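You operate a simulated robot arm through the tools that you are given. There is no shell and no other tool. Be economical: measure what you need, move in short steps, check, and stop when the job is done.

The job below is to be done with a simulated two-armed robot. You get a single attempt, and the scene is never put back.

JOB
On the top of the steel stand, fold the flower cloth in half and then in half again.
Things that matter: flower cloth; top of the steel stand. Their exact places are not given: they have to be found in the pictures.

Only the result counts: the job must be done as asked and must still hold three seconds after the hand-in. Knocking over, shifting, dropping, spilling or breaking anything else fails it. Flat cloth is picked up by pressing the open fingertips on it (5 to 10 N) and closing them slowly along it; thin cloth reads only 2 to 8 mm in the jaws.

ROBOT AND FRAMES
Two 7-joint arms with two-finger parallel grippers on one trunk, on a base that drives. Base frame: it is fixed to the floor where the robot stands at the start and does not move with it; the origin is under the middle of the robot, x ahead of it, y to its left, z up. Readings come in m, rad, newtons and seconds.
The left shoulder is at the start at [0.08, 0.131, 0.947], the right one opposite. With the tool pointing down near the work surface each hand reaches from about 0.4 to 0.86 m from the robot's upright axis, wherever it stands, measured 20 degrees to its own side. Places, roughly: flower cloth [0.5, 0, 0.8]; top of the steel stand [0.6, 0, 0.8]. Payload 1.57 kg a hand.
The tool frame of a hand sits at the grasp point between the pads (the TCP): z along the fingers, y along the line on which they close. The tips reach 0.03 m beyond it. The gripper opens to 0.11 m. The fingers are 0.024 m wide and 0.012 m thick; the gripper's body (0.048 by 0.112 m) begins 0.078 m behind the TCP.
Orientation is that of the tool frame in the base frame, as [roll, pitch, yaw] about the fixed x, y, z axes, in that order (R = Rz(yaw) Ry(pitch) Rx(roll)). With the fingers straight down and closing along the base's y, the tool's x points along the base's -x, its y along +y and its z along -z.

CONTROLS
- The arms move only by the tool play_rows. It takes "left_increments", "right_increments" or both (then of equal length, played together; a hand with none holds still); each is text: rows parted by semicolons, each of 7 numbers parted by spaces: the turn, a rotation vector about the base's x, y, z in rad, then the shift along the base's x, y, z in cm, then the gripper command, from -1 (fully open) to 1 (shut), values between in proportion. In form: wx wy wz dx dy dz hand; .... A call has 1 to 20 rows; each row shifts and turns the commanded pose from where the row before left it. Each row takes 0.2 s and may step no farther than 0.05 m and 0.15 rad from the row before; otherwise, or with a gripper value out of range, the whole call is refused. Where a pose cannot be reached the arm comes as near as it can. A force on the tool above 40 N (or 10 N above the force at the start of the call, whichever is more), or a blocked arm, ends the call early, and 0.2 s more pass. The fingers move at their own pace (about 0.108 m/s each) and stop on an object; they squeeze with about 22 N. The grip force told is the motor's: it shows also when the fingers shut on nothing. Time passes only in rows, and 0.2 s behind the last, so rows that do not move let the fingers close. The reply holds the time, the measured pose of the TCP, the force on the tool along the base axes, the opening and the grip force, in the units named above and with some noise, with the torque about the TCP (base axes, N m) and any sound that the robot's microphone picked up.
- Cameras (640 x 400 px; columns grow to the right, rows downward): "scene" is now at [-0.0572, -0.003, 1.4108]; the picture's right is [-0.02, -1.00, 0.00], its down [-0.65, 0.01, -0.76] and it looks along [0.76, -0.01, -0.65] (base axes); focal length 248 px, centre (320, 200). "left" rides on the left gripper at [0.07, -0.016, -0.141] in its tool frame; the picture's right is [0.23, 0.97, 0.00], its down [-0.86, 0.20, -0.48] and it looks along [-0.47, 0.11, 0.88] (tool axes); focal length 222 px, centre (320, 200). "right" rides on the right gripper at [0.07, 0.016, -0.141] in its tool frame; the picture's right is [-0.23, 0.97, 0.00], its down [-0.86, -0.20, -0.48] and it looks along [-0.47, -0.11, 0.88] (tool axes); focal length 222 px, centre (320, 200).
- snapshot(camera): a new picture of that camera. The clock stands still meanwhile.
- drive_base(legs): drives the robot by 1 to 6 legs, each [ahead, left, turn to the left] in m, m and rad, along the robot's own axes; the way and the turn of a leg run together, so that a leg with both is an arc; at most 1.5 m and 3.142 rad a leg. The arms and the cameras ride along, it lands a little off, and it stops where it bumps. It gives what a move gives.
- pan_tilt(pan, tilt): turns the head with the scene camera to pan (to the left, within 1.902 rad either way) and tilt (down, from -0.506 to 1.204), counted from straight ahead of the robot. It gives what a move gives.
- measure_at(camera, pixels): for up to 12 pixels [column, row] of the newest picture of that camera ("zoom" is the newest enlarged one), the place [x, y, z] in the base frame of the surface seen there, good to about 0.002 m. The clock stands still meanwhile.
- close_up(camera, box): a new picture of the part [left, top, right, bottom] of that camera's present view, enlarged. The clock stands still meanwhile.
- sign_off(): hands the job in; it is judged then, once.

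Keep the steps short. Do not move on a guess: measure, check each grasp and each placing, and mend mistakes. In all there are 80 turns and 62 pictures (those below and enlarged ones count). Leave the grippers open and the arms clear of the work at the hand-in unless told otherwise, and finish with a single line.

The tools are called after "Request:" as a command line: name --argument value ..., lists and objects as JSON in quotes. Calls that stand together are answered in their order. play_rows: Moves the arms, as the interface text tells. Its arguments: {"type":"object","properties":{"left_increments":{"type":"string"},"right_increments":{"type":"string"}},"required":[]} The other tools are called the same way: drive_base (legs) drives the base; pan_tilt (pan, tilt) turns the head that bears the scene camera; snapshot (camera) takes a picture; measure_at (camera, pixels) gives the place of the surface under pixels of a picture; close_up (camera, box) takes an enlarged picture of a part of a camera's view; sign_off () hands the job in.

At the start:

```text
time_s: 0.0
left_eef_pos: [0.5548, 0.2398, 0.9682]
left_tool_rot: [3.141, 0.0, -3.141]
left_contact_force: [0.3, -0.4, -0.6]
left_ft_torque: [-0.02, -0.04, 0.05]
left_opening: 0.11
left_gripper_force: 0.2
right_eef_pos: [0.5598, -0.1885, 0.969]
right_tool_rot: [3.141, 0.0, -3.14]
right_contact_force: [-0.5, -0.1, -0.8]
right_ft_torque: [0.01, 0.0, 0.01]
right_opening: 0.1097
right_gripper_force: 0.1
robot x, y, heading: [-0.001, 0.001, -0.001]
head pan, tilt: [-0.017, 0.714]
```

scene: 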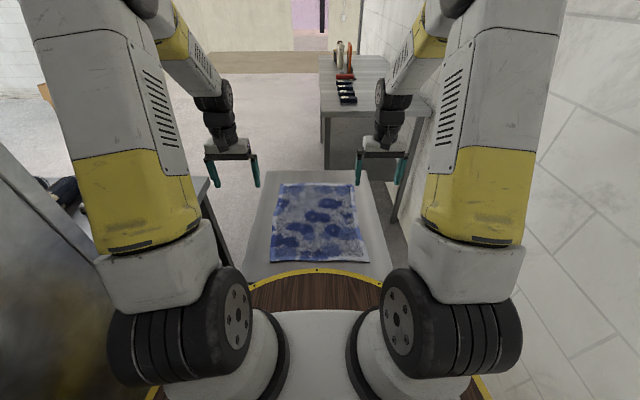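
right: 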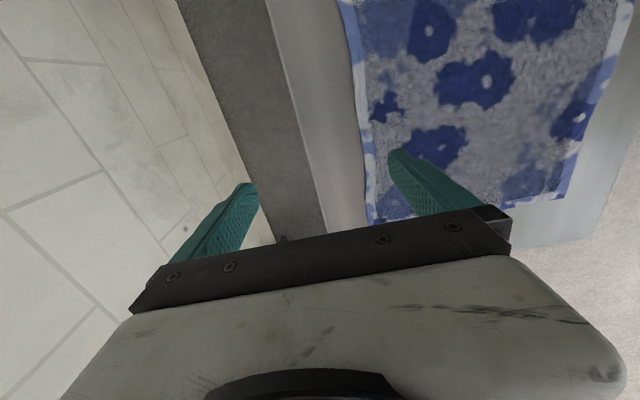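
left: 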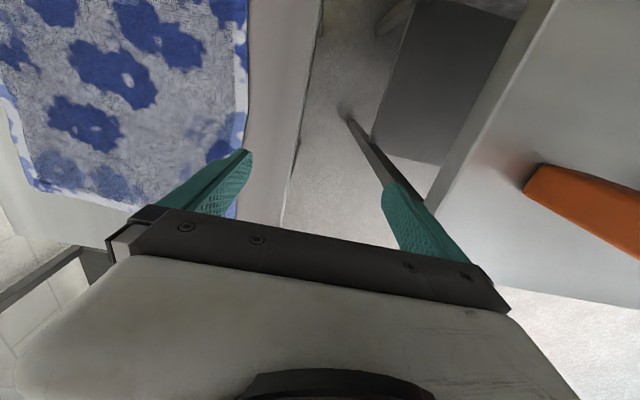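

I see the cloth on the stand, with corners near (281,184), (354,185), (368,262) and (271,261). I'll measure the cloth and the stand edges.

Request:
measure_at --camera "scene" --pixels '[[282, 185], [354, 186], [367, 260], [272, 260], [318, 220], [268, 174], [364, 173], [250, 255], [390, 262], [360, 210], [276, 222], [318, 186]]'

Request:
close_up --camera "scene" --box '[230, 160, 410, 280]'

```text
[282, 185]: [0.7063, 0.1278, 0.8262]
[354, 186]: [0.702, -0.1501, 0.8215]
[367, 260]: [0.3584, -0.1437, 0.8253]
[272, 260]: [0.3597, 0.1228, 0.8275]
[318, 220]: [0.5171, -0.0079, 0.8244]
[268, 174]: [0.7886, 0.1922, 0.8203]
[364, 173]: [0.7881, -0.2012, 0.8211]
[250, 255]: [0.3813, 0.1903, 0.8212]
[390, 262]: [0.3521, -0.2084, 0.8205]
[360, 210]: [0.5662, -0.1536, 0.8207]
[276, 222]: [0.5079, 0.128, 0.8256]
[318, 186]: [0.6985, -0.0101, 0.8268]
```

```text
3.33 times, centred on (320, 220) of scene
```

zoom: 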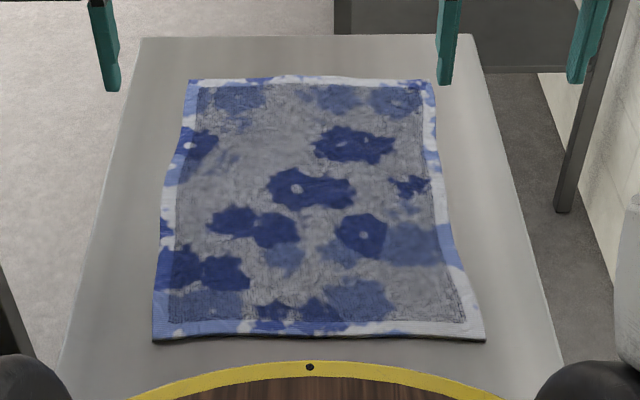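

The cloth spans about x 0.355–0.705 and y -0.147–0.127 on a top at z≈0.821. Before I plan any base moves I'll look around to find the free space.

Request:
pan_tilt --pan -1.2 --tilt 0.7

Request:
snapshot --camera "scene"

Request:
pan_tilt --pan 1.2 --tilt 0.7

Request:
snapshot --camera "scene"

```text
time_s: 1.4
left_eef_pos: [0.5541, 0.2395, 0.9693]
left_tool_rot: [3.142, 0.002, 3.142]
left_contact_force: [-0.4, -0.6, 0.2]
left_ft_torque: [0.02, 0.0, -0.01]
left_opening: 0.11
left_gripper_force: 0.2
right_eef_pos: [0.5602, -0.188, 0.968]
right_tool_rot: [3.141, 0.001, -3.141]
right_contact_force: [0.4, -0.5, -0.4]
right_ft_torque: [0.02, -0.01, -0.01]
right_opening: 0.1098
right_gripper_force: 0.1
robot x, y, heading: [0.0011, -0.0015, 0.001]
head pan, tilt: [-1.201, 0.7]
```

```text
57 pictures are left
```

scene: 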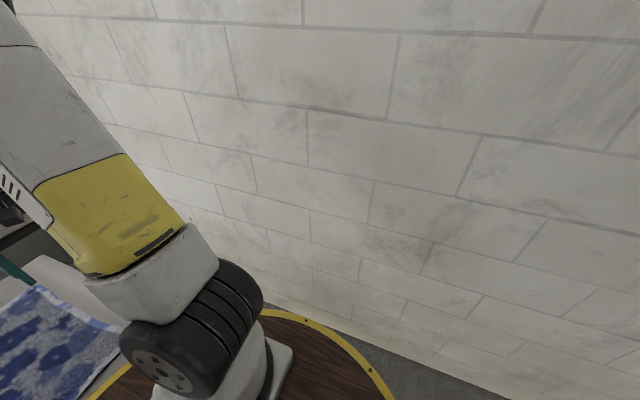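

```text
time_s: 3.6
left_eef_pos: [0.5538, 0.2397, 0.9681]
left_tool_rot: [-3.141, -0.001, -3.141]
left_contact_force: [0.0, -0.5, 0.0]
left_ft_torque: [-0.01, 0.0, -0.03]
left_opening: 0.1099
left_gripper_force: 0.1
right_eef_pos: [0.5592, -0.1873, 0.9676]
right_tool_rot: [3.141, 0.001, -3.141]
right_contact_force: [-0.3, 0.0, -1.3]
right_ft_torque: [0.0, 0.01, 0.03]
right_opening: 0.1099
right_gripper_force: 0.1
robot x, y, heading: [0.0017, 0.0009, -0.0]
head pan, tilt: [1.201, 0.7]
```

```text
56 pictures are left
```

scene: 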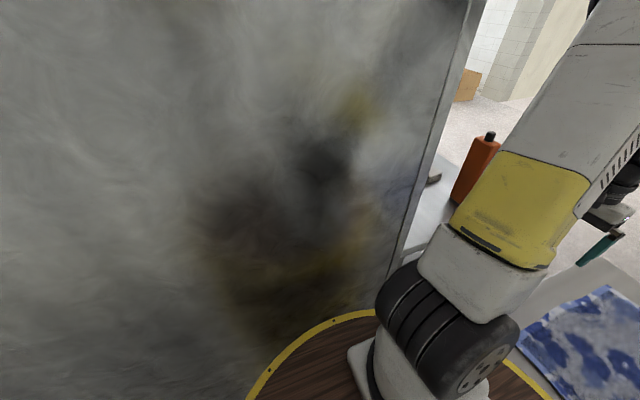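

It's tight: a tiled wall on the right and a steel cabinet on the left. I'll measure the cabinet and the items on the left table, then look behind on both sides.

Request:
measure_at --camera "scene" --pixels '[[100, 200], [300, 200], [395, 230], [455, 40], [480, 165], [300, 340], [370, 314], [430, 200]]'

Request:
pan_tilt --pan -1.9 --tilt 0.5

Request:
snapshot --camera "scene"

Request:
measure_at --camera "scene" --pixels '[[100, 100], [300, 100], [300, 250], [500, 100], [500, 250], [600, 100], [400, 350], [600, 350]]'

Request:
pan_tilt --pan -0.017 --tilt 0.714

```text
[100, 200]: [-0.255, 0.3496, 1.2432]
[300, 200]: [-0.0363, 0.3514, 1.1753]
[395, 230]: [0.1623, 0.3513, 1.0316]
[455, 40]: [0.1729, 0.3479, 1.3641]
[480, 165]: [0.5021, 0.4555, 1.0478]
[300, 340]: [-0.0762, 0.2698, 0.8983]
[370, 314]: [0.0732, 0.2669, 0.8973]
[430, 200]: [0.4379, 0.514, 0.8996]
```

```text
time_s: 6.3
left_eef_pos: [0.5549, 0.2393, 0.9691]
left_tool_rot: [-3.141, 0.0, -3.141]
left_contact_force: [0.2, -0.7, 0.0]
left_ft_torque: [-0.04, 0.0, 0.01]
left_opening: 0.1099
left_gripper_force: 0.1
right_eef_pos: [0.5603, -0.1876, 0.9684]
right_tool_rot: [3.141, -0.001, 3.141]
right_contact_force: [-0.3, -0.2, 0.2]
right_ft_torque: [0.01, 0.0, 0.01]
right_opening: 0.1102
right_gripper_force: 0.1
robot x, y, heading: [-0.0011, 0.0034, -0.001]
head pan, tilt: [-1.901, 0.499]
```

```text
55 pictures are left
```

scene: 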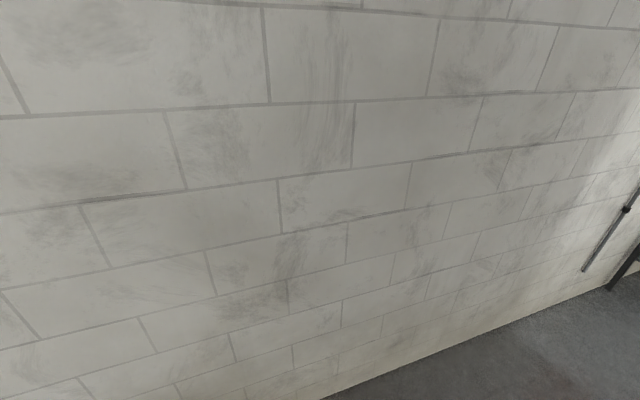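

```text
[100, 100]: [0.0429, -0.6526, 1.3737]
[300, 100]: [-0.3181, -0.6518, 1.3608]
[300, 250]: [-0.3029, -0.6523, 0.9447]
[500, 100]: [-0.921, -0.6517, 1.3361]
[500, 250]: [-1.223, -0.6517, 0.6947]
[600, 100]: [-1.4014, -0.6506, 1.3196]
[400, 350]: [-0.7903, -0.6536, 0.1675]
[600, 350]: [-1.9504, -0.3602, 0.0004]
```

```text
time_s: 8.1
left_eef_pos: [0.5547, 0.2405, 0.968]
left_tool_rot: [-3.141, 0.0, -3.141]
left_contact_force: [-0.9, 0.0, -0.8]
left_ft_torque: [-0.01, 0.02, -0.01]
left_opening: 0.1102
left_gripper_force: 0.1
right_eef_pos: [0.5599, -0.1883, 0.9698]
right_tool_rot: [-3.139, 0.0, -3.142]
right_contact_force: [0.4, 1.2, -1.3]
right_ft_torque: [-0.03, 0.01, 0.0]
right_opening: 0.11
right_gripper_force: 0.0
robot x, y, heading: [-0.0001, -0.0003, -0.0]
head pan, tilt: [-0.017, 0.714]
```

The wall is at y=-0.652 and the cabinet at y=0.35 up to x≈0.17, with free floor behind me. I'll back up 0.09 m so the near edge of the cloth is in comfortable reach.

Request:
drive_base --legs '[[-0.09, 0, 0]]'

Request:
snapshot --camera "scene"

```text
time_s: 9.2
left_eef_pos: [0.4647, 0.2379, 0.969]
left_tool_rot: [-3.142, 0.0, 3.139]
left_contact_force: [0.0, 0.6, -0.4]
left_ft_torque: [0.01, 0.01, 0.02]
left_opening: 0.11
left_gripper_force: 0.0
right_eef_pos: [0.4693, -0.1883, 0.9685]
right_tool_rot: [3.141, 0.001, 3.14]
right_contact_force: [0.7, -0.3, 0.5]
right_ft_torque: [0.02, 0.03, -0.01]
right_opening: 0.11
right_gripper_force: 0.0
robot x, y, heading: [-0.0881, 0.0003, -0.004]
head pan, tilt: [-0.017, 0.714]
```

```text
54 pictures are left
```

scene: 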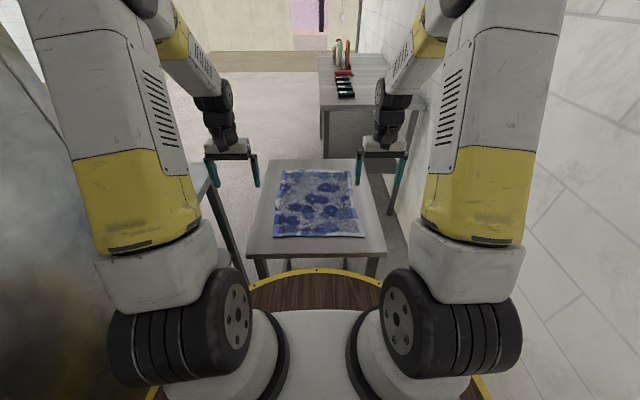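

Next I take both hands above the far corners, partly closed to about 35 mm, stopping at TCP z≈0.90.

Request:
play_rows --left_increments "0 0 0 2.84 -1.79 -0.86 0.364;0 0 0 2.84 -1.79 -0.86 0.364;0 0 0 2.84 -1.79 -0.86 0.364;0 0 0 2.84 -1.79 -0.86 0.364;0 0 0 2.84 -1.79 -0.86 0.364;0 0 0 2.84 -1.79 -0.86 0.364;0 0 0 2.84 -1.79 -0.86 0.364;0 0 0 2.84 -1.79 -0.86 0.364;0 0 0 0 0 0 0.364" --right_increments "0 0 0 2.76 0.92 -0.86 0.364;0 0 0 2.76 0.92 -0.86 0.364;0 0 0 2.76 0.92 -0.86 0.364;0 0 0 2.76 0.92 -0.86 0.364;0 0 0 2.76 0.92 -0.86 0.364;0 0 0 2.76 0.92 -0.86 0.364;0 0 0 2.76 0.92 -0.86 0.364;0 0 0 2.76 0.92 -0.86 0.364;0 0 0 0 0 0 0.364"

Request:
snapshot --camera "left"

Request:
snapshot --camera "right"

```text
time_s: 11.2
left_eef_pos: [0.6886, 0.0948, 0.903]
left_tool_rot: [3.141, 0.001, 3.138]
left_contact_force: [0.5, 1.1, 0.5]
left_ft_torque: [-0.01, 0.02, 0.04]
left_opening: 0.0351
left_gripper_force: 0.0
right_eef_pos: [0.6929, -0.1148, 0.8982]
right_tool_rot: [3.14, 0.001, 3.139]
right_contact_force: [-0.7, 0.1, 0.8]
right_ft_torque: [0.01, 0.0, 0.0]
right_opening: 0.0349
right_gripper_force: 0.1
robot x, y, heading: [-0.0904, -0.0023, 0.004]
head pan, tilt: [-0.017, 0.714]
```

```text
53 pictures are left
```

left: 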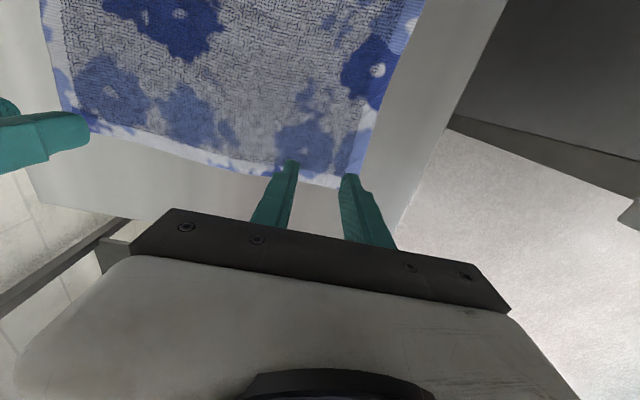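

```text
52 pictures are left
```

right: 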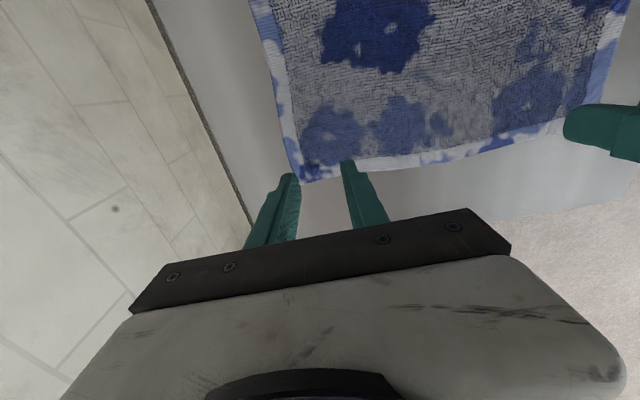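

Fingertips are over the far edge. I'll measure the corner points in these wrist pictures.

Request:
measure_at --camera "left" --pixels '[[355, 183], [335, 183], [265, 170], [200, 155], [310, 170]]'

Request:
measure_at --camera "right" --pixels '[[301, 178], [330, 173], [400, 166], [450, 158], [290, 150]]'

```text
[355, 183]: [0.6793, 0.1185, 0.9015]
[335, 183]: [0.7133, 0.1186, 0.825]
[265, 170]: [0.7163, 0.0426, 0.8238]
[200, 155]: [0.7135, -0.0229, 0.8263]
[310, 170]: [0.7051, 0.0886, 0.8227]
```

```text
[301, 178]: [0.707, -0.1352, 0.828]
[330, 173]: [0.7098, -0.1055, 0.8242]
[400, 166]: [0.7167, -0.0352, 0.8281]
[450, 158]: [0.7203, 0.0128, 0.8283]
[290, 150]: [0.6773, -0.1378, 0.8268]
```

The far edge lies at x≈0.713 on the left and 0.708 on the right. I'll nudge forward and lower to just above the cloth.

Request:
play_rows --left_increments "0 0 0 1.1 0 -1.5 0.364;0 0 0 0 0 -1.5 0.364;0 0 0 0 0 -1 0.364;0 0 0 0 0 0 0.364" --right_increments "0 0 0 0.4 0 -1.5 0.364;0 0 0 0 0 -1.5 0.364;0 0 0 0 0 -0.6 0.364;0 0 0 0 0 0 0.364"

```text
time_s: 12.2
left_eef_pos: [0.7027, 0.0958, 0.8588]
left_tool_rot: [-3.142, 0.0, 3.14]
left_contact_force: [-0.8, -0.7, 0.2]
left_ft_torque: [0.01, 0.0, 0.02]
left_opening: 0.0351
left_gripper_force: 0.1
right_eef_pos: [0.6966, -0.1155, 0.8624]
right_tool_rot: [-3.141, 0.0, 3.139]
right_contact_force: [0.1, 0.2, 0.5]
right_ft_torque: [-0.03, 0.0, 0.0]
right_opening: 0.0348
right_gripper_force: 0.1
robot x, y, heading: [-0.0928, -0.0024, -0.004]
head pan, tilt: [-0.017, 0.714]
```

No contact yet, so I lower in small steps and watch the force.

Request:
play_rows --left_increments "0 0 0 0 0 -0.25 0.364;0 0 0 0 0 -0.15 0.364;0 0 0 0 0 0 0.364" --right_increments "0 0 0 0 0 -0.4 0.364;0 0 0 0 0 -0.3 0.364;0 0 0 0 0 0 0.364"

```text
time_s: 13.0
left_eef_pos: [0.7029, 0.0959, 0.8561]
left_tool_rot: [-3.141, -0.001, 3.141]
left_contact_force: [-0.3, 0.3, -0.1]
left_ft_torque: [-0.03, 0.0, -0.01]
left_opening: 0.0349
left_gripper_force: 0.0
right_eef_pos: [0.6948, -0.1149, 0.856]
right_tool_rot: [-3.142, 0.001, 3.141]
right_contact_force: [0.9, -0.6, 1.1]
right_ft_torque: [-0.01, 0.0, -0.03]
right_opening: 0.0353
right_gripper_force: 0.0
robot x, y, heading: [-0.0893, -0.0017, 0.002]
head pan, tilt: [-0.017, 0.714]
```

Request:
play_rows --left_increments "0 0 0 0 0 -0.2 0.364;0 0 0 0 0 -0.2 0.364;0 0 0 0 0 0 0.364" --right_increments "0 0 0 0 0 -0.2 0.364;0 0 0 0 0 -0.2 0.364;0 0 0 0 0 0 0.364"

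```text
time_s: 13.8
left_eef_pos: [0.7027, 0.0962, 0.8528]
left_tool_rot: [-3.141, 0.002, 3.139]
left_contact_force: [0.4, 0.4, 7.9]
left_ft_torque: [-0.03, -0.01, -0.01]
left_opening: 0.0347
left_gripper_force: 0.0
right_eef_pos: [0.6951, -0.1152, 0.8527]
right_tool_rot: [3.141, 0.003, 3.14]
right_contact_force: [1.8, 1.2, 7.4]
right_ft_torque: [0.05, -0.04, -0.01]
right_opening: 0.0347
right_gripper_force: 0.2
robot x, y, heading: [-0.0909, 0.0021, -0.002]
head pan, tilt: [-0.017, 0.714]
```

The force is 7–8 N, which is in range. Now I close the fingers slowly.

Request:
play_rows --left_increments "0 0 0 0 0 0 0.45;0 0 0 0 0 0 0.55;0 0 0 0 0 0 0.65;0 0 0 0 0 0 0.75;0 0 0 0 0 0 0.85;0 0 0 0 0 0 0.95;0 0 0 0 0 0 1;0 0 0 0 0 0 1;0 0 0 0 0 0 1" --right_increments "0 0 0 0 0 0 0.45;0 0 0 0 0 0 0.55;0 0 0 0 0 0 0.65;0 0 0 0 0 0 0.75;0 0 0 0 0 0 0.85;0 0 0 0 0 0 0.95;0 0 0 0 0 0 1;0 0 0 0 0 0 1;0 0 0 0 0 0 1"

Request:
snapshot --camera "left"

Request:
snapshot --camera "right"

```text
time_s: 15.8
left_eef_pos: [0.7021, 0.094, 0.853]
left_tool_rot: [-3.14, 0.0, 3.14]
left_contact_force: [-0.1, -20.4, 10.3]
left_ft_torque: [-0.55, 0.01, -0.01]
left_opening: 0.004
left_gripper_force: 22.1
right_eef_pos: [0.6938, -0.1144, 0.8529]
right_tool_rot: [3.14, 0.003, -3.141]
right_contact_force: [0.2, 21.1, 14.4]
right_ft_torque: [0.63, -0.01, 0.13]
right_opening: 0.0049
right_gripper_force: 21.7
robot x, y, heading: [-0.0918, 0.0039, -0.001]
head pan, tilt: [-0.017, 0.714]
```

```text
51 pictures are left
```

left: 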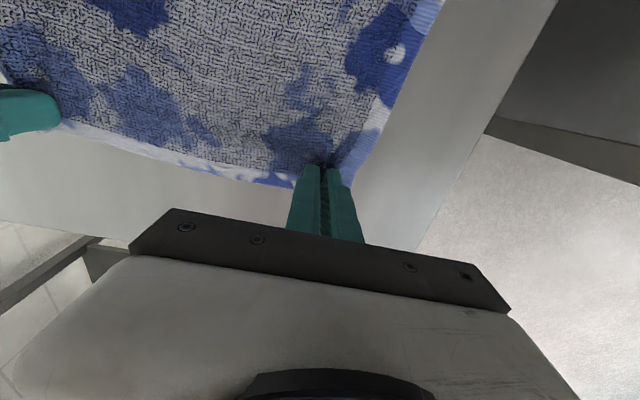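

```text
50 pictures are left
```

right: 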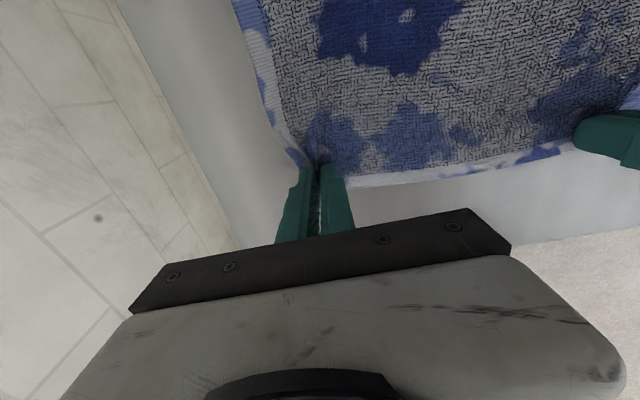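

Both hands grip cloth (4–5 mm), but it is stretched between them (20 N). I'll lift and move the hands together slightly.

Request:
play_rows --left_increments "0 0 0 -0.5 -0.3 1 1;0 0 0 -0.5 -0.3 1 1;0 0 0 -0.5 0 1.5 1;0 0 0 -0.5 0 1.5 1;0 0 0 0 0 0 1" --right_increments "0 0 0 -0.5 0.3 1 1;0 0 0 -0.5 0.3 1 1;0 0 0 -0.5 0 1.5 1;0 0 0 -0.5 0 1.5 1;0 0 0 0 0 0 1"

Request:
close_up --camera "scene" --box '[230, 100, 410, 280]'

```text
time_s: 17.0
left_eef_pos: [0.6839, 0.0905, 0.9018]
left_tool_rot: [-3.141, 0.0, 3.14]
left_contact_force: [-0.5, -7.8, -0.4]
left_ft_torque: [-0.29, 0.01, -0.01]
left_opening: 0.0038
left_gripper_force: 22.5
right_eef_pos: [0.6759, -0.1102, 0.9032]
right_tool_rot: [3.141, 0.001, 3.139]
right_contact_force: [0.7, 7.2, -0.5]
right_ft_torque: [0.23, 0.05, 0.09]
right_opening: 0.0042
right_gripper_force: 22.1
robot x, y, heading: [-0.09, -0.0026, 0.001]
head pan, tilt: [-0.017, 0.714]
```

```text
2.22 times, centred on (320, 190) of scene
```

zoom: 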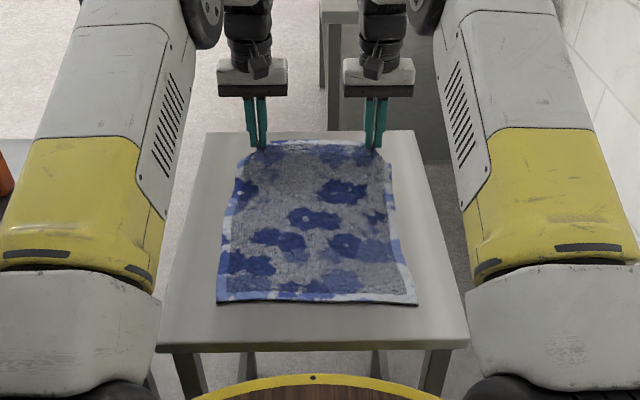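

The whole far edge is lifted cleanly. Now I carry it over the fold line toward me in an arc, tilting the fingers forward as the cloth turns over.

Request:
play_rows --left_increments "0 -0.05 0 -2.5 0 1.5 1;0 -0.05 0 -2.5 0 1.5 1;0 -0.05 0 -2.5 0 1.5 1;0 -0.05 0 -2.5 0 1 1;0 -0.05 0 -2.5 0 0.5 1;0 -0.05 0 -2.5 0 0 1;0 -0.05 0 -2.5 0 0 1;0 -0.05 0 -2.5 0 -0.5 1;0 -0.05 0 -2.5 0 -1 1;0 -0.05 0 -2.5 0 -1 1;0 0 0 0 0 0 1" --right_increments "0 -0.05 0 -2.5 0 1.5 1;0 -0.05 0 -2.5 0 1.5 1;0 -0.05 0 -2.5 0 1.5 1;0 -0.05 0 -2.5 0 1 1;0 -0.05 0 -2.5 0 0.5 1;0 -0.05 0 -2.5 0 0 1;0 -0.05 0 -2.5 0 0 1;0 -0.05 0 -2.5 0 -0.5 1;0 -0.05 0 -2.5 0 -1 1;0 -0.05 0 -2.5 0 -1 1;0 0 0 0 0 0 1"

Request:
close_up --camera "scene" --box '[230, 100, 410, 280]'

```text
time_s: 19.4
left_eef_pos: [0.4332, 0.0882, 0.9357]
left_tool_rot: [-3.141, 0.499, 3.141]
left_contact_force: [0.5, -1.6, 0.0]
left_ft_torque: [-0.04, 0.02, -0.02]
left_opening: 0.0041
left_gripper_force: 21.7
right_eef_pos: [0.4256, -0.1076, 0.9401]
right_tool_rot: [3.141, 0.499, 3.138]
right_contact_force: [-0.8, 1.0, 0.4]
right_ft_torque: [0.02, 0.01, 0.04]
right_opening: 0.0039
right_gripper_force: 21.7
robot x, y, heading: [-0.092, -0.0005, 0.001]
head pan, tilt: [-0.017, 0.714]
```

```text
2.22 times, centred on (320, 190) of scene
```

zoom: 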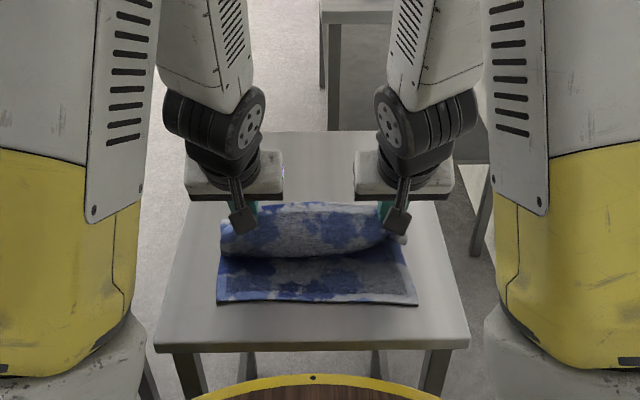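

The fold is going over well. I continue down toward the near edge (x≈0.36) with a little more tilt, stopping just above the lower layer.

Request:
play_rows --left_increments "0 -0.04 0 -1.3 0 -1.3 1;0 -0.04 0 -1.2 0 -1.3 1;0 -0.04 0 -1.2 0.1 -1.2 1;0 -0.04 0 -1.2 0.1 -1.2 1;0 -0.04 0 -1.2 0.1 -1 1;0 0 0 0 0 0 1" --right_increments "0 -0.04 0 -1.1 0 -1.3 1;0 -0.04 0 -1.1 0 -1.3 1;0 -0.04 0 -1.1 -0.1 -1.3 1;0 -0.04 0 -1.1 -0.1 -1.3 1;0 -0.04 0 -1.0 -0.1 -1.2 1;0 0 0 0 0 0 1"

Request:
close_up --camera "scene" --box '[230, 140, 410, 280]'

Request:
snapshot --camera "left"

```text
time_s: 20.8
left_eef_pos: [0.4263, 0.1643, 0.866]
left_tool_rot: [-3.127, 0.679, -2.931]
left_contact_force: [0.7, 0.1, 0.1]
left_ft_torque: [0.0, 0.0, -0.05]
left_opening: 0.0035
left_gripper_force: 22.3
left hand out of reach, approached as far as the arm can: row 3, 4, 5
right_eef_pos: [0.4291, -0.1768, 0.8699]
right_tool_rot: [3.122, 0.686, 2.944]
right_contact_force: [0.9, -0.4, -1.1]
right_ft_torque: [0.03, 0.04, 0.01]
right_opening: 0.0
right_gripper_force: 21.1
right hand out of reach, approached as far as the arm can: row 2, 3, 4, 5
robot x, y, heading: [-0.0914, -0.0007, -0.005]
head pan, tilt: [-0.017, 0.714]
stopped in row 6 (left hand): the arm was blocked; the commanded pose is now the measured one
```

```text
2.86 times, centred on (320, 210) of scene
```

zoom: 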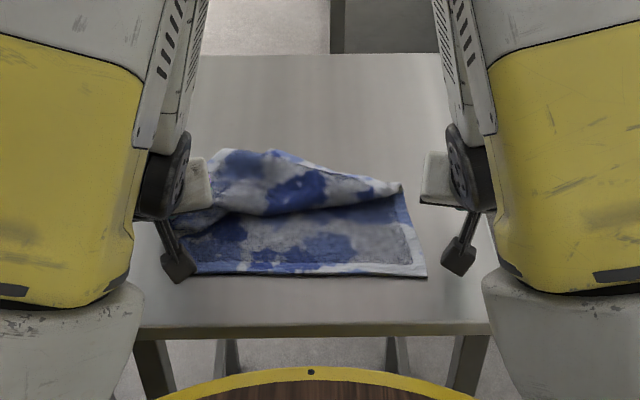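

```text
46 pictures are left
```

left: 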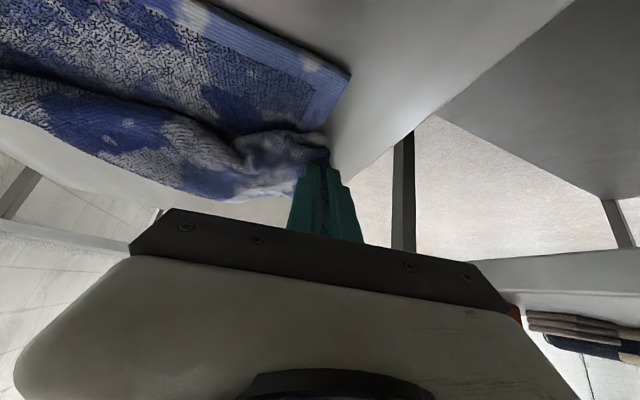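

The pose with tilt was out of reach so close in: the arms swung outward and the right hand slipped off (0.0). The left hand still holds. I'll straighten the tilt and bring the left hand back in line toward the near-left corner, while the right hand opens and lifts clear.

Request:
play_rows --left_increments "0 0.12 -0.042 0.2 -0.9 1 1;0 0.12 -0.042 -0.5 -0.9 1 1;0 0.12 -0.042 -0.8 -0.9 1 1;0 0.12 -0.042 -1 -0.9 0 1;0 0.12 -0.042 -1 -0.9 0 1;0 0.08 0 0 0 0 1;0 0 0 0 0 0 1" --right_increments "0 0.12 0.039 0 0 2 0.364;0 0.12 0.039 0 0 2 0.364;0 0.12 0.039 0 0 2 0.364;0 0.12 0.039 0 0 1 0.364;0 0.12 0.039 0 0 0 0.364;0 0.08 0 0 0 0 0.364;0 0 0 0 0 0 0.364"

Request:
close_up --camera "scene" --box '[230, 140, 410, 280]'

```text
time_s: 22.4
left_eef_pos: [0.3954, 0.1188, 0.8935]
left_tool_rot: [3.099, 0.001, 3.112]
left_contact_force: [0.5, 0.3, -0.5]
left_ft_torque: [0.01, 0.0, 0.02]
left_opening: 0.0038
left_gripper_force: 21.9
right_eef_pos: [0.4281, -0.1775, 0.9395]
right_tool_rot: [-3.111, 0.009, -3.116]
right_contact_force: [0.2, -0.2, 0.2]
right_ft_torque: [0.01, 0.01, -0.02]
right_opening: 0.035
right_gripper_force: 0.1
robot x, y, heading: [-0.0894, -0.0033, -0.007]
head pan, tilt: [-0.017, 0.714]
```

```text
2.86 times, centred on (320, 210) of scene
```

zoom: 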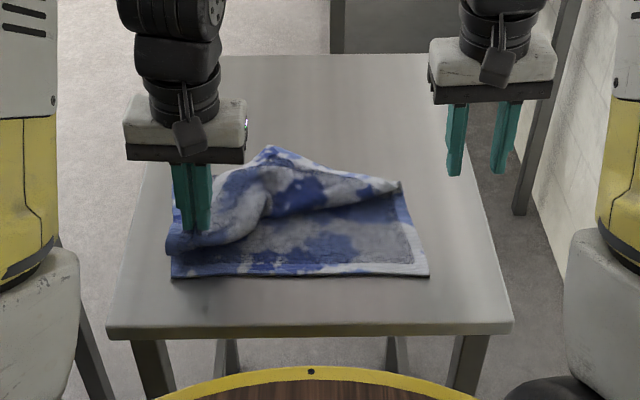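

The left corner is nearly there. I bring it to about x=0.368, y=0.106, lower it and release.

Request:
play_rows --left_increments "0 0 0 -1 -0.4 -1 1;0 0 0 -1 -0.4 -1 1;0 0 0 -0.7 -0.4 -0.8 1;0 0 0 0 0 -0.6 1;0 0 0 0 0 0 1"

Request:
close_up --camera "scene" --box '[230, 140, 410, 280]'

```text
time_s: 23.6
left_eef_pos: [0.3681, 0.1068, 0.8614]
left_tool_rot: [3.1, 0.003, 3.112]
left_contact_force: [-1.5, 0.0, 5.6]
left_ft_torque: [0.05, -0.03, 0.03]
left_opening: 0.0037
left_gripper_force: 21.8
right_eef_pos: [0.4275, -0.1769, 0.939]
right_tool_rot: [-3.11, 0.009, -3.115]
right_contact_force: [-0.7, 0.0, -0.4]
right_ft_torque: [0.02, -0.02, 0.0]
right_opening: 0.0348
right_gripper_force: 0.1
robot x, y, heading: [-0.0891, 0.0024, -0.001]
head pan, tilt: [-0.017, 0.714]
```

```text
2.86 times, centred on (320, 210) of scene
```

zoom: 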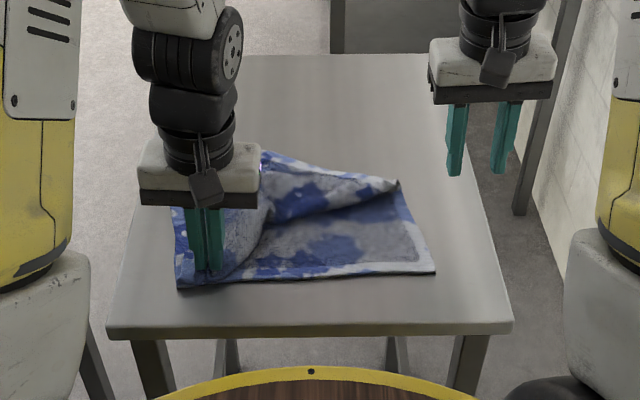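

The left corner is in place, so I keep it held as an anchor. Next I measure the loose right corner, near zoom (400,183), and its target, the near-right corner at (435,272).

Request:
measure_at --camera "zoom" --pixels '[[399, 182], [390, 190], [370, 185], [395, 200], [340, 178], [433, 270], [178, 287], [300, 276], [270, 152], [410, 215]]'

Request:
snapshot --camera "right"

```text
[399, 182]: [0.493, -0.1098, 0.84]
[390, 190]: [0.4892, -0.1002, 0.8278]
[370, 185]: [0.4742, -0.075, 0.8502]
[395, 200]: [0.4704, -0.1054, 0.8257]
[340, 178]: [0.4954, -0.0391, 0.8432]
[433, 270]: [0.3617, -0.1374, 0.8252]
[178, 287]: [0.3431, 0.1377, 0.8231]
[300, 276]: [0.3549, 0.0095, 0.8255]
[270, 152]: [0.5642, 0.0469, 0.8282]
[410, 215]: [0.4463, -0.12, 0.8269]
```

```text
43 pictures are left
```

right: 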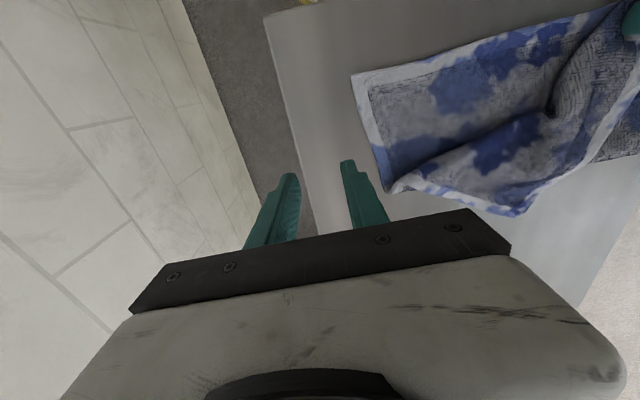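

Request:
close_up --camera "right" --box '[340, 0, 640, 230]'

Request:
close_up --camera "scene" --box '[270, 175, 370, 240]'

```text
1.74 times, centred on (490, 115) of right
```

zoom: 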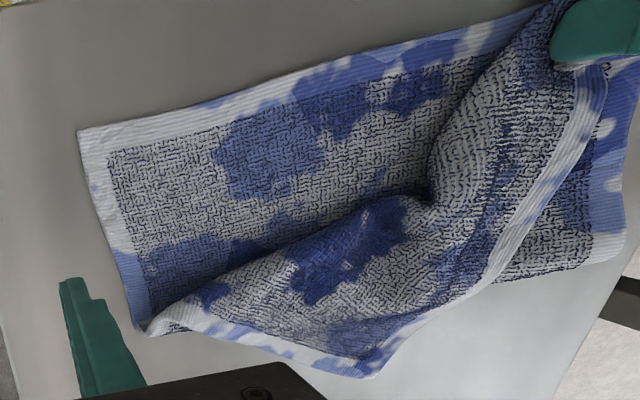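

```text
6.15 times, centred on (320, 208) of scene
```

zoom: 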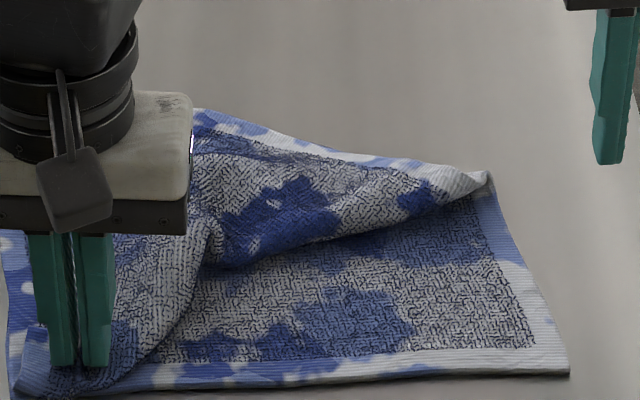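

It seems the far-right corner sprang back and now sits at right-camera pixel ≈(518,213). I'll measure that corner and the two borders leading to it.

Request:
measure_at --camera "right" --pixels '[[517, 210], [505, 203], [470, 203], [430, 195], [392, 190], [550, 185], [580, 160], [610, 110], [595, 160], [632, 140], [549, 112], [490, 140]]'

```text
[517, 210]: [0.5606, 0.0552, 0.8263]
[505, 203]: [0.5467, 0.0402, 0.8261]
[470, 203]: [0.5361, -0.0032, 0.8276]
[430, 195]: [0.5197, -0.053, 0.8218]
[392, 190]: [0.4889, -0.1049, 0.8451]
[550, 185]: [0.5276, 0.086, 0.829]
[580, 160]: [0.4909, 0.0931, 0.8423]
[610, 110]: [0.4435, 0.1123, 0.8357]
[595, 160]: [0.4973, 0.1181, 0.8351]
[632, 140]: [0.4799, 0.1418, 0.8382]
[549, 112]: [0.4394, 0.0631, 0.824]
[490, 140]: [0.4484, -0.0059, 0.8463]
```

The loose far-right corner lies at (0.561, 0.055), flat on the top. I take the right hand above it, yawed about 0.4 rad to match the corner's bisector, with 25 mm opening.

Request:
play_rows --right_increments "-0.03 0 0.067 1.84 3.7 0 0.545;0 0 0.067 1.84 3.7 0 0.545;0 0 0.067 1.84 3.7 -0.8 0.545;0 0 0.067 1.84 3.7 -0.8 0.545;0 0 0.067 1.84 3.7 -1 0.545;0 0 0.067 1.84 3.7 -1.3 0.545;0 0 0 0 0 0 0.545"

Request:
snapshot --camera "right"

```text
time_s: 25.2
left_eef_pos: [0.3677, 0.1065, 0.862]
left_tool_rot: [3.1, 0.004, 3.112]
left_contact_force: [-0.8, 0.1, 5.0]
left_ft_torque: [0.01, -0.04, 0.04]
left_opening: 0.0036
left_gripper_force: 22.2
right_eef_pos: [0.5385, 0.0437, 0.8993]
right_tool_rot: [-3.078, 0.006, -2.712]
right_contact_force: [-0.1, -0.1, -0.7]
right_ft_torque: [0.04, 0.01, 0.0]
right_opening: 0.0249
right_gripper_force: 0.1
robot x, y, heading: [-0.0878, -0.0026, -0.0]
head pan, tilt: [-0.017, 0.714]
```

```text
40 pictures are left
```

right: 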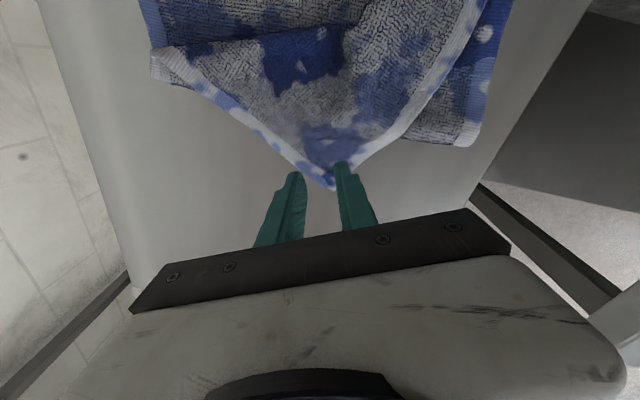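

Request:
measure_at --camera "right" --pixels '[[331, 184], [320, 178], [328, 165], [300, 165], [380, 150], [270, 145]]'

Request:
play_rows --right_increments "0.057 0.026 0 0 0 -1 0.545;0 0 0 0 0 -1 0.545;0 0 0 0 0 -1 0.545;0 0 0 0 0 0 0.545"

Request:
snapshot --camera "right"

```text
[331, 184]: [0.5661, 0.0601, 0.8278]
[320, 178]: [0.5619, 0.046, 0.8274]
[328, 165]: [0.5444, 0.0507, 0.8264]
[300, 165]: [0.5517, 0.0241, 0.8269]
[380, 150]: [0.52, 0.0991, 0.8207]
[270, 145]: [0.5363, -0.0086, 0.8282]
```

```text
time_s: 26.2
left_eef_pos: [0.3671, 0.1049, 0.8623]
left_tool_rot: [3.099, 0.001, 3.111]
left_contact_force: [-1.3, 0.5, 5.2]
left_ft_torque: [0.03, -0.04, 0.05]
left_opening: 0.0036
left_gripper_force: 22.1
right_eef_pos: [0.5393, 0.0458, 0.8707]
right_tool_rot: [3.141, 0.005, -2.71]
right_contact_force: [-0.1, 0.5, 0.6]
right_ft_torque: [0.01, 0.02, -0.02]
right_opening: 0.025
right_gripper_force: 0.0
robot x, y, heading: [-0.0883, 0.0, 0.001]
head pan, tilt: [-0.017, 0.714]
```

```text
39 pictures are left
```

right: 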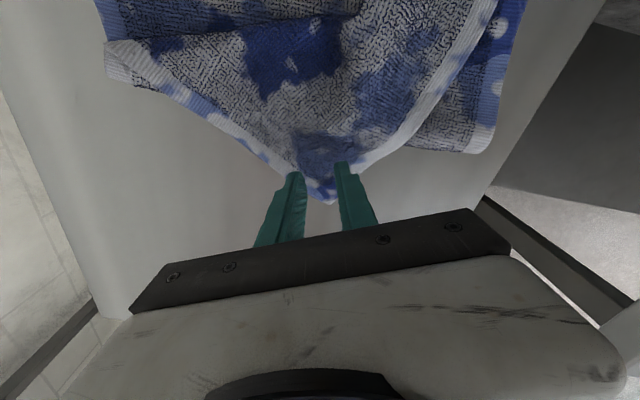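

The fingertips straddle the corner well, so I lower to contact.

Request:
play_rows --right_increments "0 0 0 0 0 -1 0.545;0 0 0 0 0 -0.4 0.545;0 0 0 0 0 -0.3 0.545;0 0 0 0 0 0 0.545"

```text
time_s: 27.2
left_eef_pos: [0.3681, 0.1063, 0.8623]
left_tool_rot: [3.1, 0.0, 3.111]
left_contact_force: [0.1, 0.4, 5.8]
left_ft_torque: [-0.02, -0.05, -0.02]
left_opening: 0.0039
left_gripper_force: 22.5
right_eef_pos: [0.5386, 0.0458, 0.8549]
right_tool_rot: [3.141, 0.007, -2.714]
right_contact_force: [0.6, 0.0, 1.9]
right_ft_torque: [0.01, -0.04, 0.01]
right_opening: 0.0251
right_gripper_force: 0.0
robot x, y, heading: [-0.0888, 0.006, -0.001]
head pan, tilt: [-0.017, 0.714]
```

Light contact at 1.9 N. I press a little more and then close slowly.

Request:
play_rows --right_increments "0 0 0 0 0 -0.25 0.545;0 0 0 0 0 0 0.545;0 0 0 0 0 0 0.6;0 0 0 0 0 0 0.67;0 0 0 0 0 0 0.74;0 0 0 0 0 0 0.81;0 0 0 0 0 0 0.88;0 0 0 0 0 0 0.95;0 0 0 0 0 0 1;0 0 0 0 0 0 1;0 0 0 0 0 0 1"

Request:
snapshot --camera "right"

```text
time_s: 29.6
left_eef_pos: [0.3677, 0.107, 0.8624]
left_tool_rot: [3.1, 0.004, 3.112]
left_contact_force: [1.9, 0.3, 3.4]
left_ft_torque: [0.01, -0.08, -0.02]
left_opening: 0.0034
left_gripper_force: 21.8
right_eef_pos: [0.5384, 0.0464, 0.8531]
right_tool_rot: [3.141, 0.01, -2.71]
right_contact_force: [-0.7, 1.1, 32.1]
right_ft_torque: [0.05, 0.02, 0.0]
right_opening: 0.0
right_gripper_force: 21.2
robot x, y, heading: [-0.0919, 0.0034, -0.0]
head pan, tilt: [-0.017, 0.714]
```

```text
38 pictures are left
```

right: 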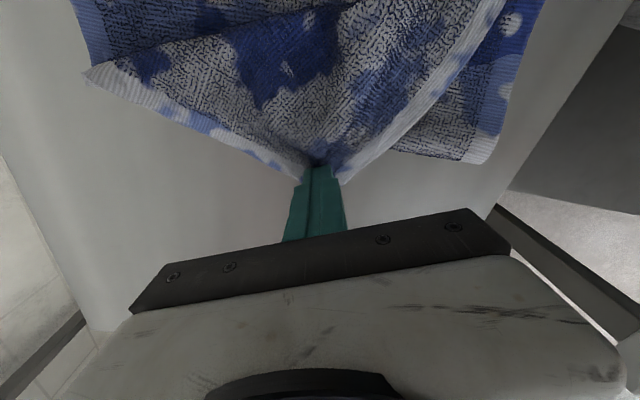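

The jaws read 0.0, so nothing is gripped: the ridge squeezed out below. I raise 1.5 cm, reopen to 35 mm and look again.

Request:
play_rows --right_increments "0 0 0 0 0 1 0.8;0 0 0 0 0 0.5 0.364;0 0 0 -0.5 -0.2 0 0.364;0 0 0 0 0 0 0.364"

Request:
snapshot --camera "right"

```text
time_s: 30.6
left_eef_pos: [0.3675, 0.1063, 0.8618]
left_tool_rot: [3.099, 0.0, 3.114]
left_contact_force: [-0.7, -0.1, 4.8]
left_ft_torque: [0.02, -0.06, 0.06]
left_opening: 0.0038
left_gripper_force: 22.6
right_eef_pos: [0.5338, 0.0445, 0.865]
right_tool_rot: [3.141, 0.005, -2.713]
right_contact_force: [-0.7, -0.9, 0.3]
right_ft_torque: [0.01, -0.02, -0.03]
right_opening: 0.035
right_gripper_force: 0.0
robot x, y, heading: [-0.0917, -0.0016, -0.004]
head pan, tilt: [-0.017, 0.714]
```

```text
37 pictures are left
```

right: 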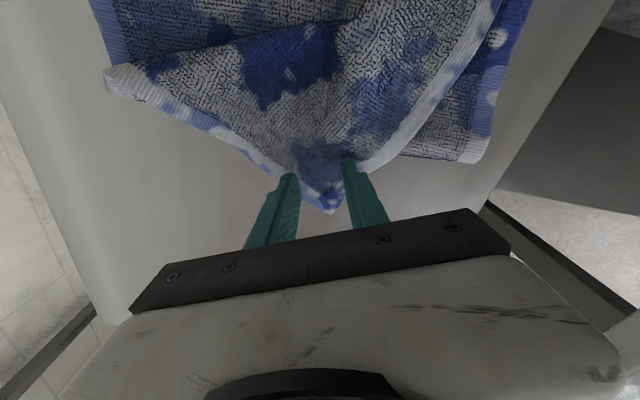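

The corner still lies flat between the open tips. I lower again to the force used successfully before.

Request:
play_rows --right_increments "0 0 0 0 0 -0.8 0.364;0 0 0 0 0 -0.25 0.364;0 0 0 0 0 -0.2 0.364;0 0 0 0 0 0 0.364"

```text
time_s: 31.6
left_eef_pos: [0.3675, 0.106, 0.8626]
left_tool_rot: [3.101, 0.004, 3.112]
left_contact_force: [-0.3, 0.0, 5.8]
left_ft_torque: [0.04, -0.03, 0.03]
left_opening: 0.0037
left_gripper_force: 22.4
right_eef_pos: [0.5338, 0.0438, 0.8539]
right_tool_rot: [-3.141, 0.008, -2.712]
right_contact_force: [-1.3, -1.0, 4.0]
right_ft_torque: [0.03, 0.05, -0.01]
right_opening: 0.0349
right_gripper_force: 0.0
robot x, y, heading: [-0.0908, 0.0013, -0.004]
head pan, tilt: [-0.017, 0.714]
```

Request:
play_rows --right_increments "0 0 0 0 0 -0.1 0.364;0 0 0 0 0 0 0.45;0 0 0 0 0 0 0.55;0 0 0 0 0 0 0.65;0 0 0 0 0 0 0.75;0 0 0 0 0 0 0.85;0 0 0 0 0 0 0.95;0 0 0 0 0 0 1;0 0 0 0 0 0 1;0 0 0 0 0 0 1"

Request:
snapshot --camera "right"

```text
time_s: 33.8
left_eef_pos: [0.3675, 0.1064, 0.8636]
left_tool_rot: [3.1, 0.003, 3.111]
left_contact_force: [2.5, -0.6, 4.4]
left_ft_torque: [-0.02, -0.07, 0.05]
left_opening: 0.0035
left_gripper_force: 21.7
right_eef_pos: [0.5329, 0.0433, 0.8535]
right_tool_rot: [-3.14, 0.009, -2.712]
right_contact_force: [-1.5, 2.0, 16.9]
right_ft_torque: [0.03, 0.1, 0.03]
right_opening: 0.0038
right_gripper_force: 22.5
robot x, y, heading: [-0.0911, 0.0018, -0.004]
head pan, tilt: [-0.017, 0.714]
```

```text
36 pictures are left
```

right: 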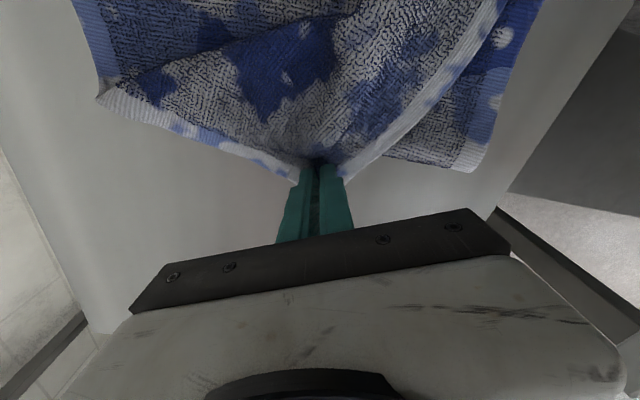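

Gripped at 3.8 mm. Now I lift and carry the corner over in an arc towards the near-right corner, staying within the cloth's length from the left hand and turning the yaw back.

Request:
play_rows --right_increments "0 0 -0.042 -0.5 -0.8 2 1;0 0 -0.042 -0.5 -0.8 2 1;0 0 -0.042 -0.5 -1 1.7 1;0 0 -0.042 -1.5 -1.5 0.8 1;0 0 -0.042 -1.5 -1.8 0.7 1;0 0 -0.042 -1.7 -1.5 0 1;0 0 -0.042 -1.7 -1.5 -0.4 1;0 0 -0.042 -1.6 -1.2 -0.6 1;0 0 -0.042 -2 -1.2 -1 1;0 0 -0.042 -2 -1.2 -1.5 1;0 0 0 0 0 0 1"

Request:
close_up --camera "scene" --box '[240, 140, 400, 260]'

Request:
snapshot --camera "right"

```text
time_s: 36.2
left_eef_pos: [0.3674, 0.1066, 0.8632]
left_tool_rot: [3.099, 0.001, 3.112]
left_contact_force: [1.1, -1.7, 1.9]
left_ft_torque: [-0.07, -0.02, 0.01]
left_opening: 0.0037
left_gripper_force: 21.8
right_eef_pos: [0.397, -0.0821, 0.8882]
right_tool_rot: [-3.141, 0.008, -3.135]
right_contact_force: [0.3, 2.2, -0.6]
right_ft_torque: [0.07, 0.0, 0.05]
right_opening: 0.0034
right_gripper_force: 21.6
robot x, y, heading: [-0.0932, -0.0011, 0.0]
head pan, tilt: [-0.017, 0.714]
```

```text
3.33 times, centred on (320, 200) of scene
```

zoom: 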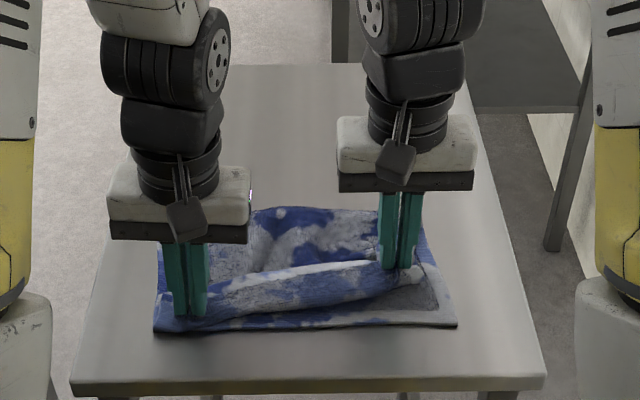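

```text
34 pictures are left
```

right: 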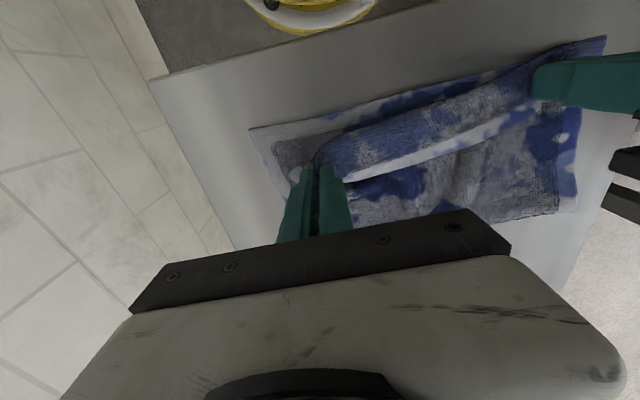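

Very good: the edge now runs parallel to the near edge. I lower the right corner to x≈0.37 and then release both hands.

Request:
play_rows --right_increments "0 0 0 -0.9 -0.4 -0.7 1;0 0 0 -0.9 -0.4 -0.7 1;0 0 0 -0.9 -0.4 -0.7 1;0 0 0 0 0 -0.5 1;0 0 0 0 0 0 1;0 0 0 0 0 0 0.9;0 0 0 0 0 0 0.7;0 0 0 0 0 0 0.5;0 0 0 0 0 1.5 0.4;0 0 0 0 0 2 0.364;0 0 0 0 0 2 0.364;0 0 0 0 0 2 0.364" --left_increments "0 0 0 0 0 0 1;0 0 0 0 0 0 1;0 0 0 0 0 0 1;0 0 0 0 0 0 1;0 0 0 0 0 0 1;0 0 0 0 0 0 0.9;0 0 0 0 0 0 0.7;0 0 0 0 0 0 0.5;0 0 0 0 0 1.5 0.4;0 0 0 0 0 2 0.364;0 0 0 0 0 2 0.364;0 0 0 0 0 2 0.364"

Request:
close_up --camera "scene" --box '[240, 160, 400, 260]'

Request:
snapshot --camera "right"

```text
time_s: 38.8
left_eef_pos: [0.3695, 0.1069, 0.9374]
left_tool_rot: [3.1, 0.003, 3.111]
left_contact_force: [0.6, -0.2, -0.3]
left_ft_torque: [-0.01, 0.02, 0.03]
left_opening: 0.0348
left_gripper_force: 0.0
right_eef_pos: [0.3707, -0.0946, 0.9384]
right_tool_rot: [3.141, 0.006, -3.134]
right_contact_force: [-0.6, 0.1, 0.1]
right_ft_torque: [-0.02, 0.0, 0.01]
right_opening: 0.035
right_gripper_force: 0.0
robot x, y, heading: [-0.0892, -0.0013, -0.001]
head pan, tilt: [-0.017, 0.714]
```

```text
4.00 times, centred on (320, 210) of scene
```

zoom: 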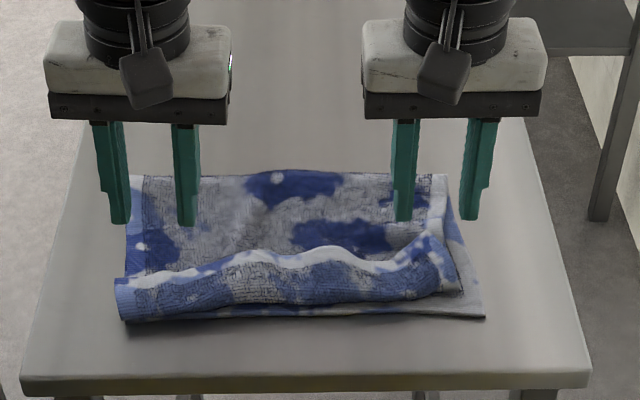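

```text
32 pictures are left
```

right: 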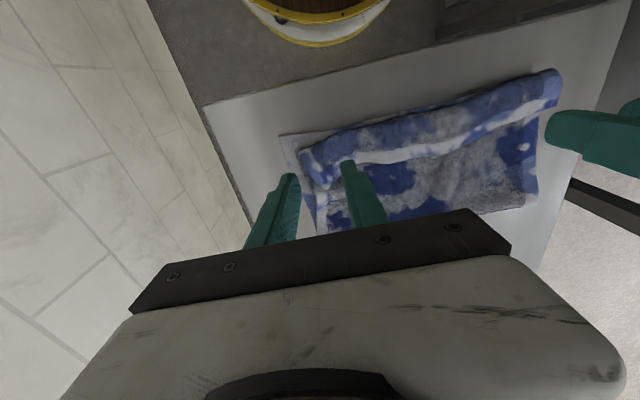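

The upper layer reaches the near edge, but its last ~3 cm lie rolled back on top as a white strip. I'll back the base up 8 cm for room and measure the roll, so I can push it over with the fingertips.

Request:
drive_base --legs '[[-0.08, 0, 0]]'

Request:
close_up --camera "scene" --box '[240, 140, 400, 240]'

```text
time_s: 39.9
left_eef_pos: [0.2898, 0.1081, 0.9375]
left_tool_rot: [3.1, 0.002, 3.115]
left_contact_force: [0.1, 0.3, 1.3]
left_ft_torque: [-0.01, 0.03, -0.02]
left_opening: 0.0351
left_gripper_force: 0.1
right_eef_pos: [0.291, -0.0925, 0.9382]
right_tool_rot: [-3.141, 0.006, -3.131]
right_contact_force: [0.0, -1.0, 0.4]
right_ft_torque: [0.0, 0.01, -0.03]
right_opening: 0.0349
right_gripper_force: 0.1
robot x, y, heading: [-0.1669, -0.0027, 0.003]
head pan, tilt: [-0.017, 0.714]
```

```text
4.00 times, centred on (320, 190) of scene
```

zoom: 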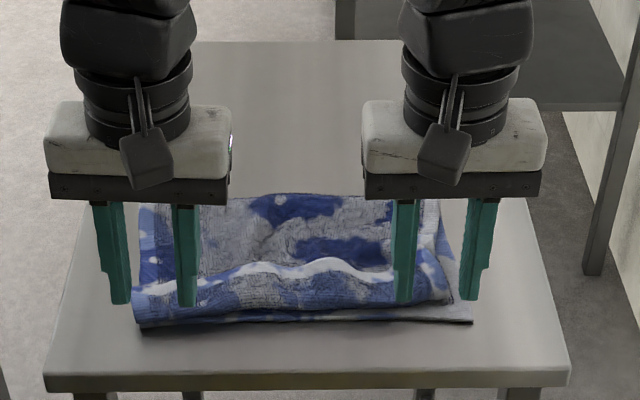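

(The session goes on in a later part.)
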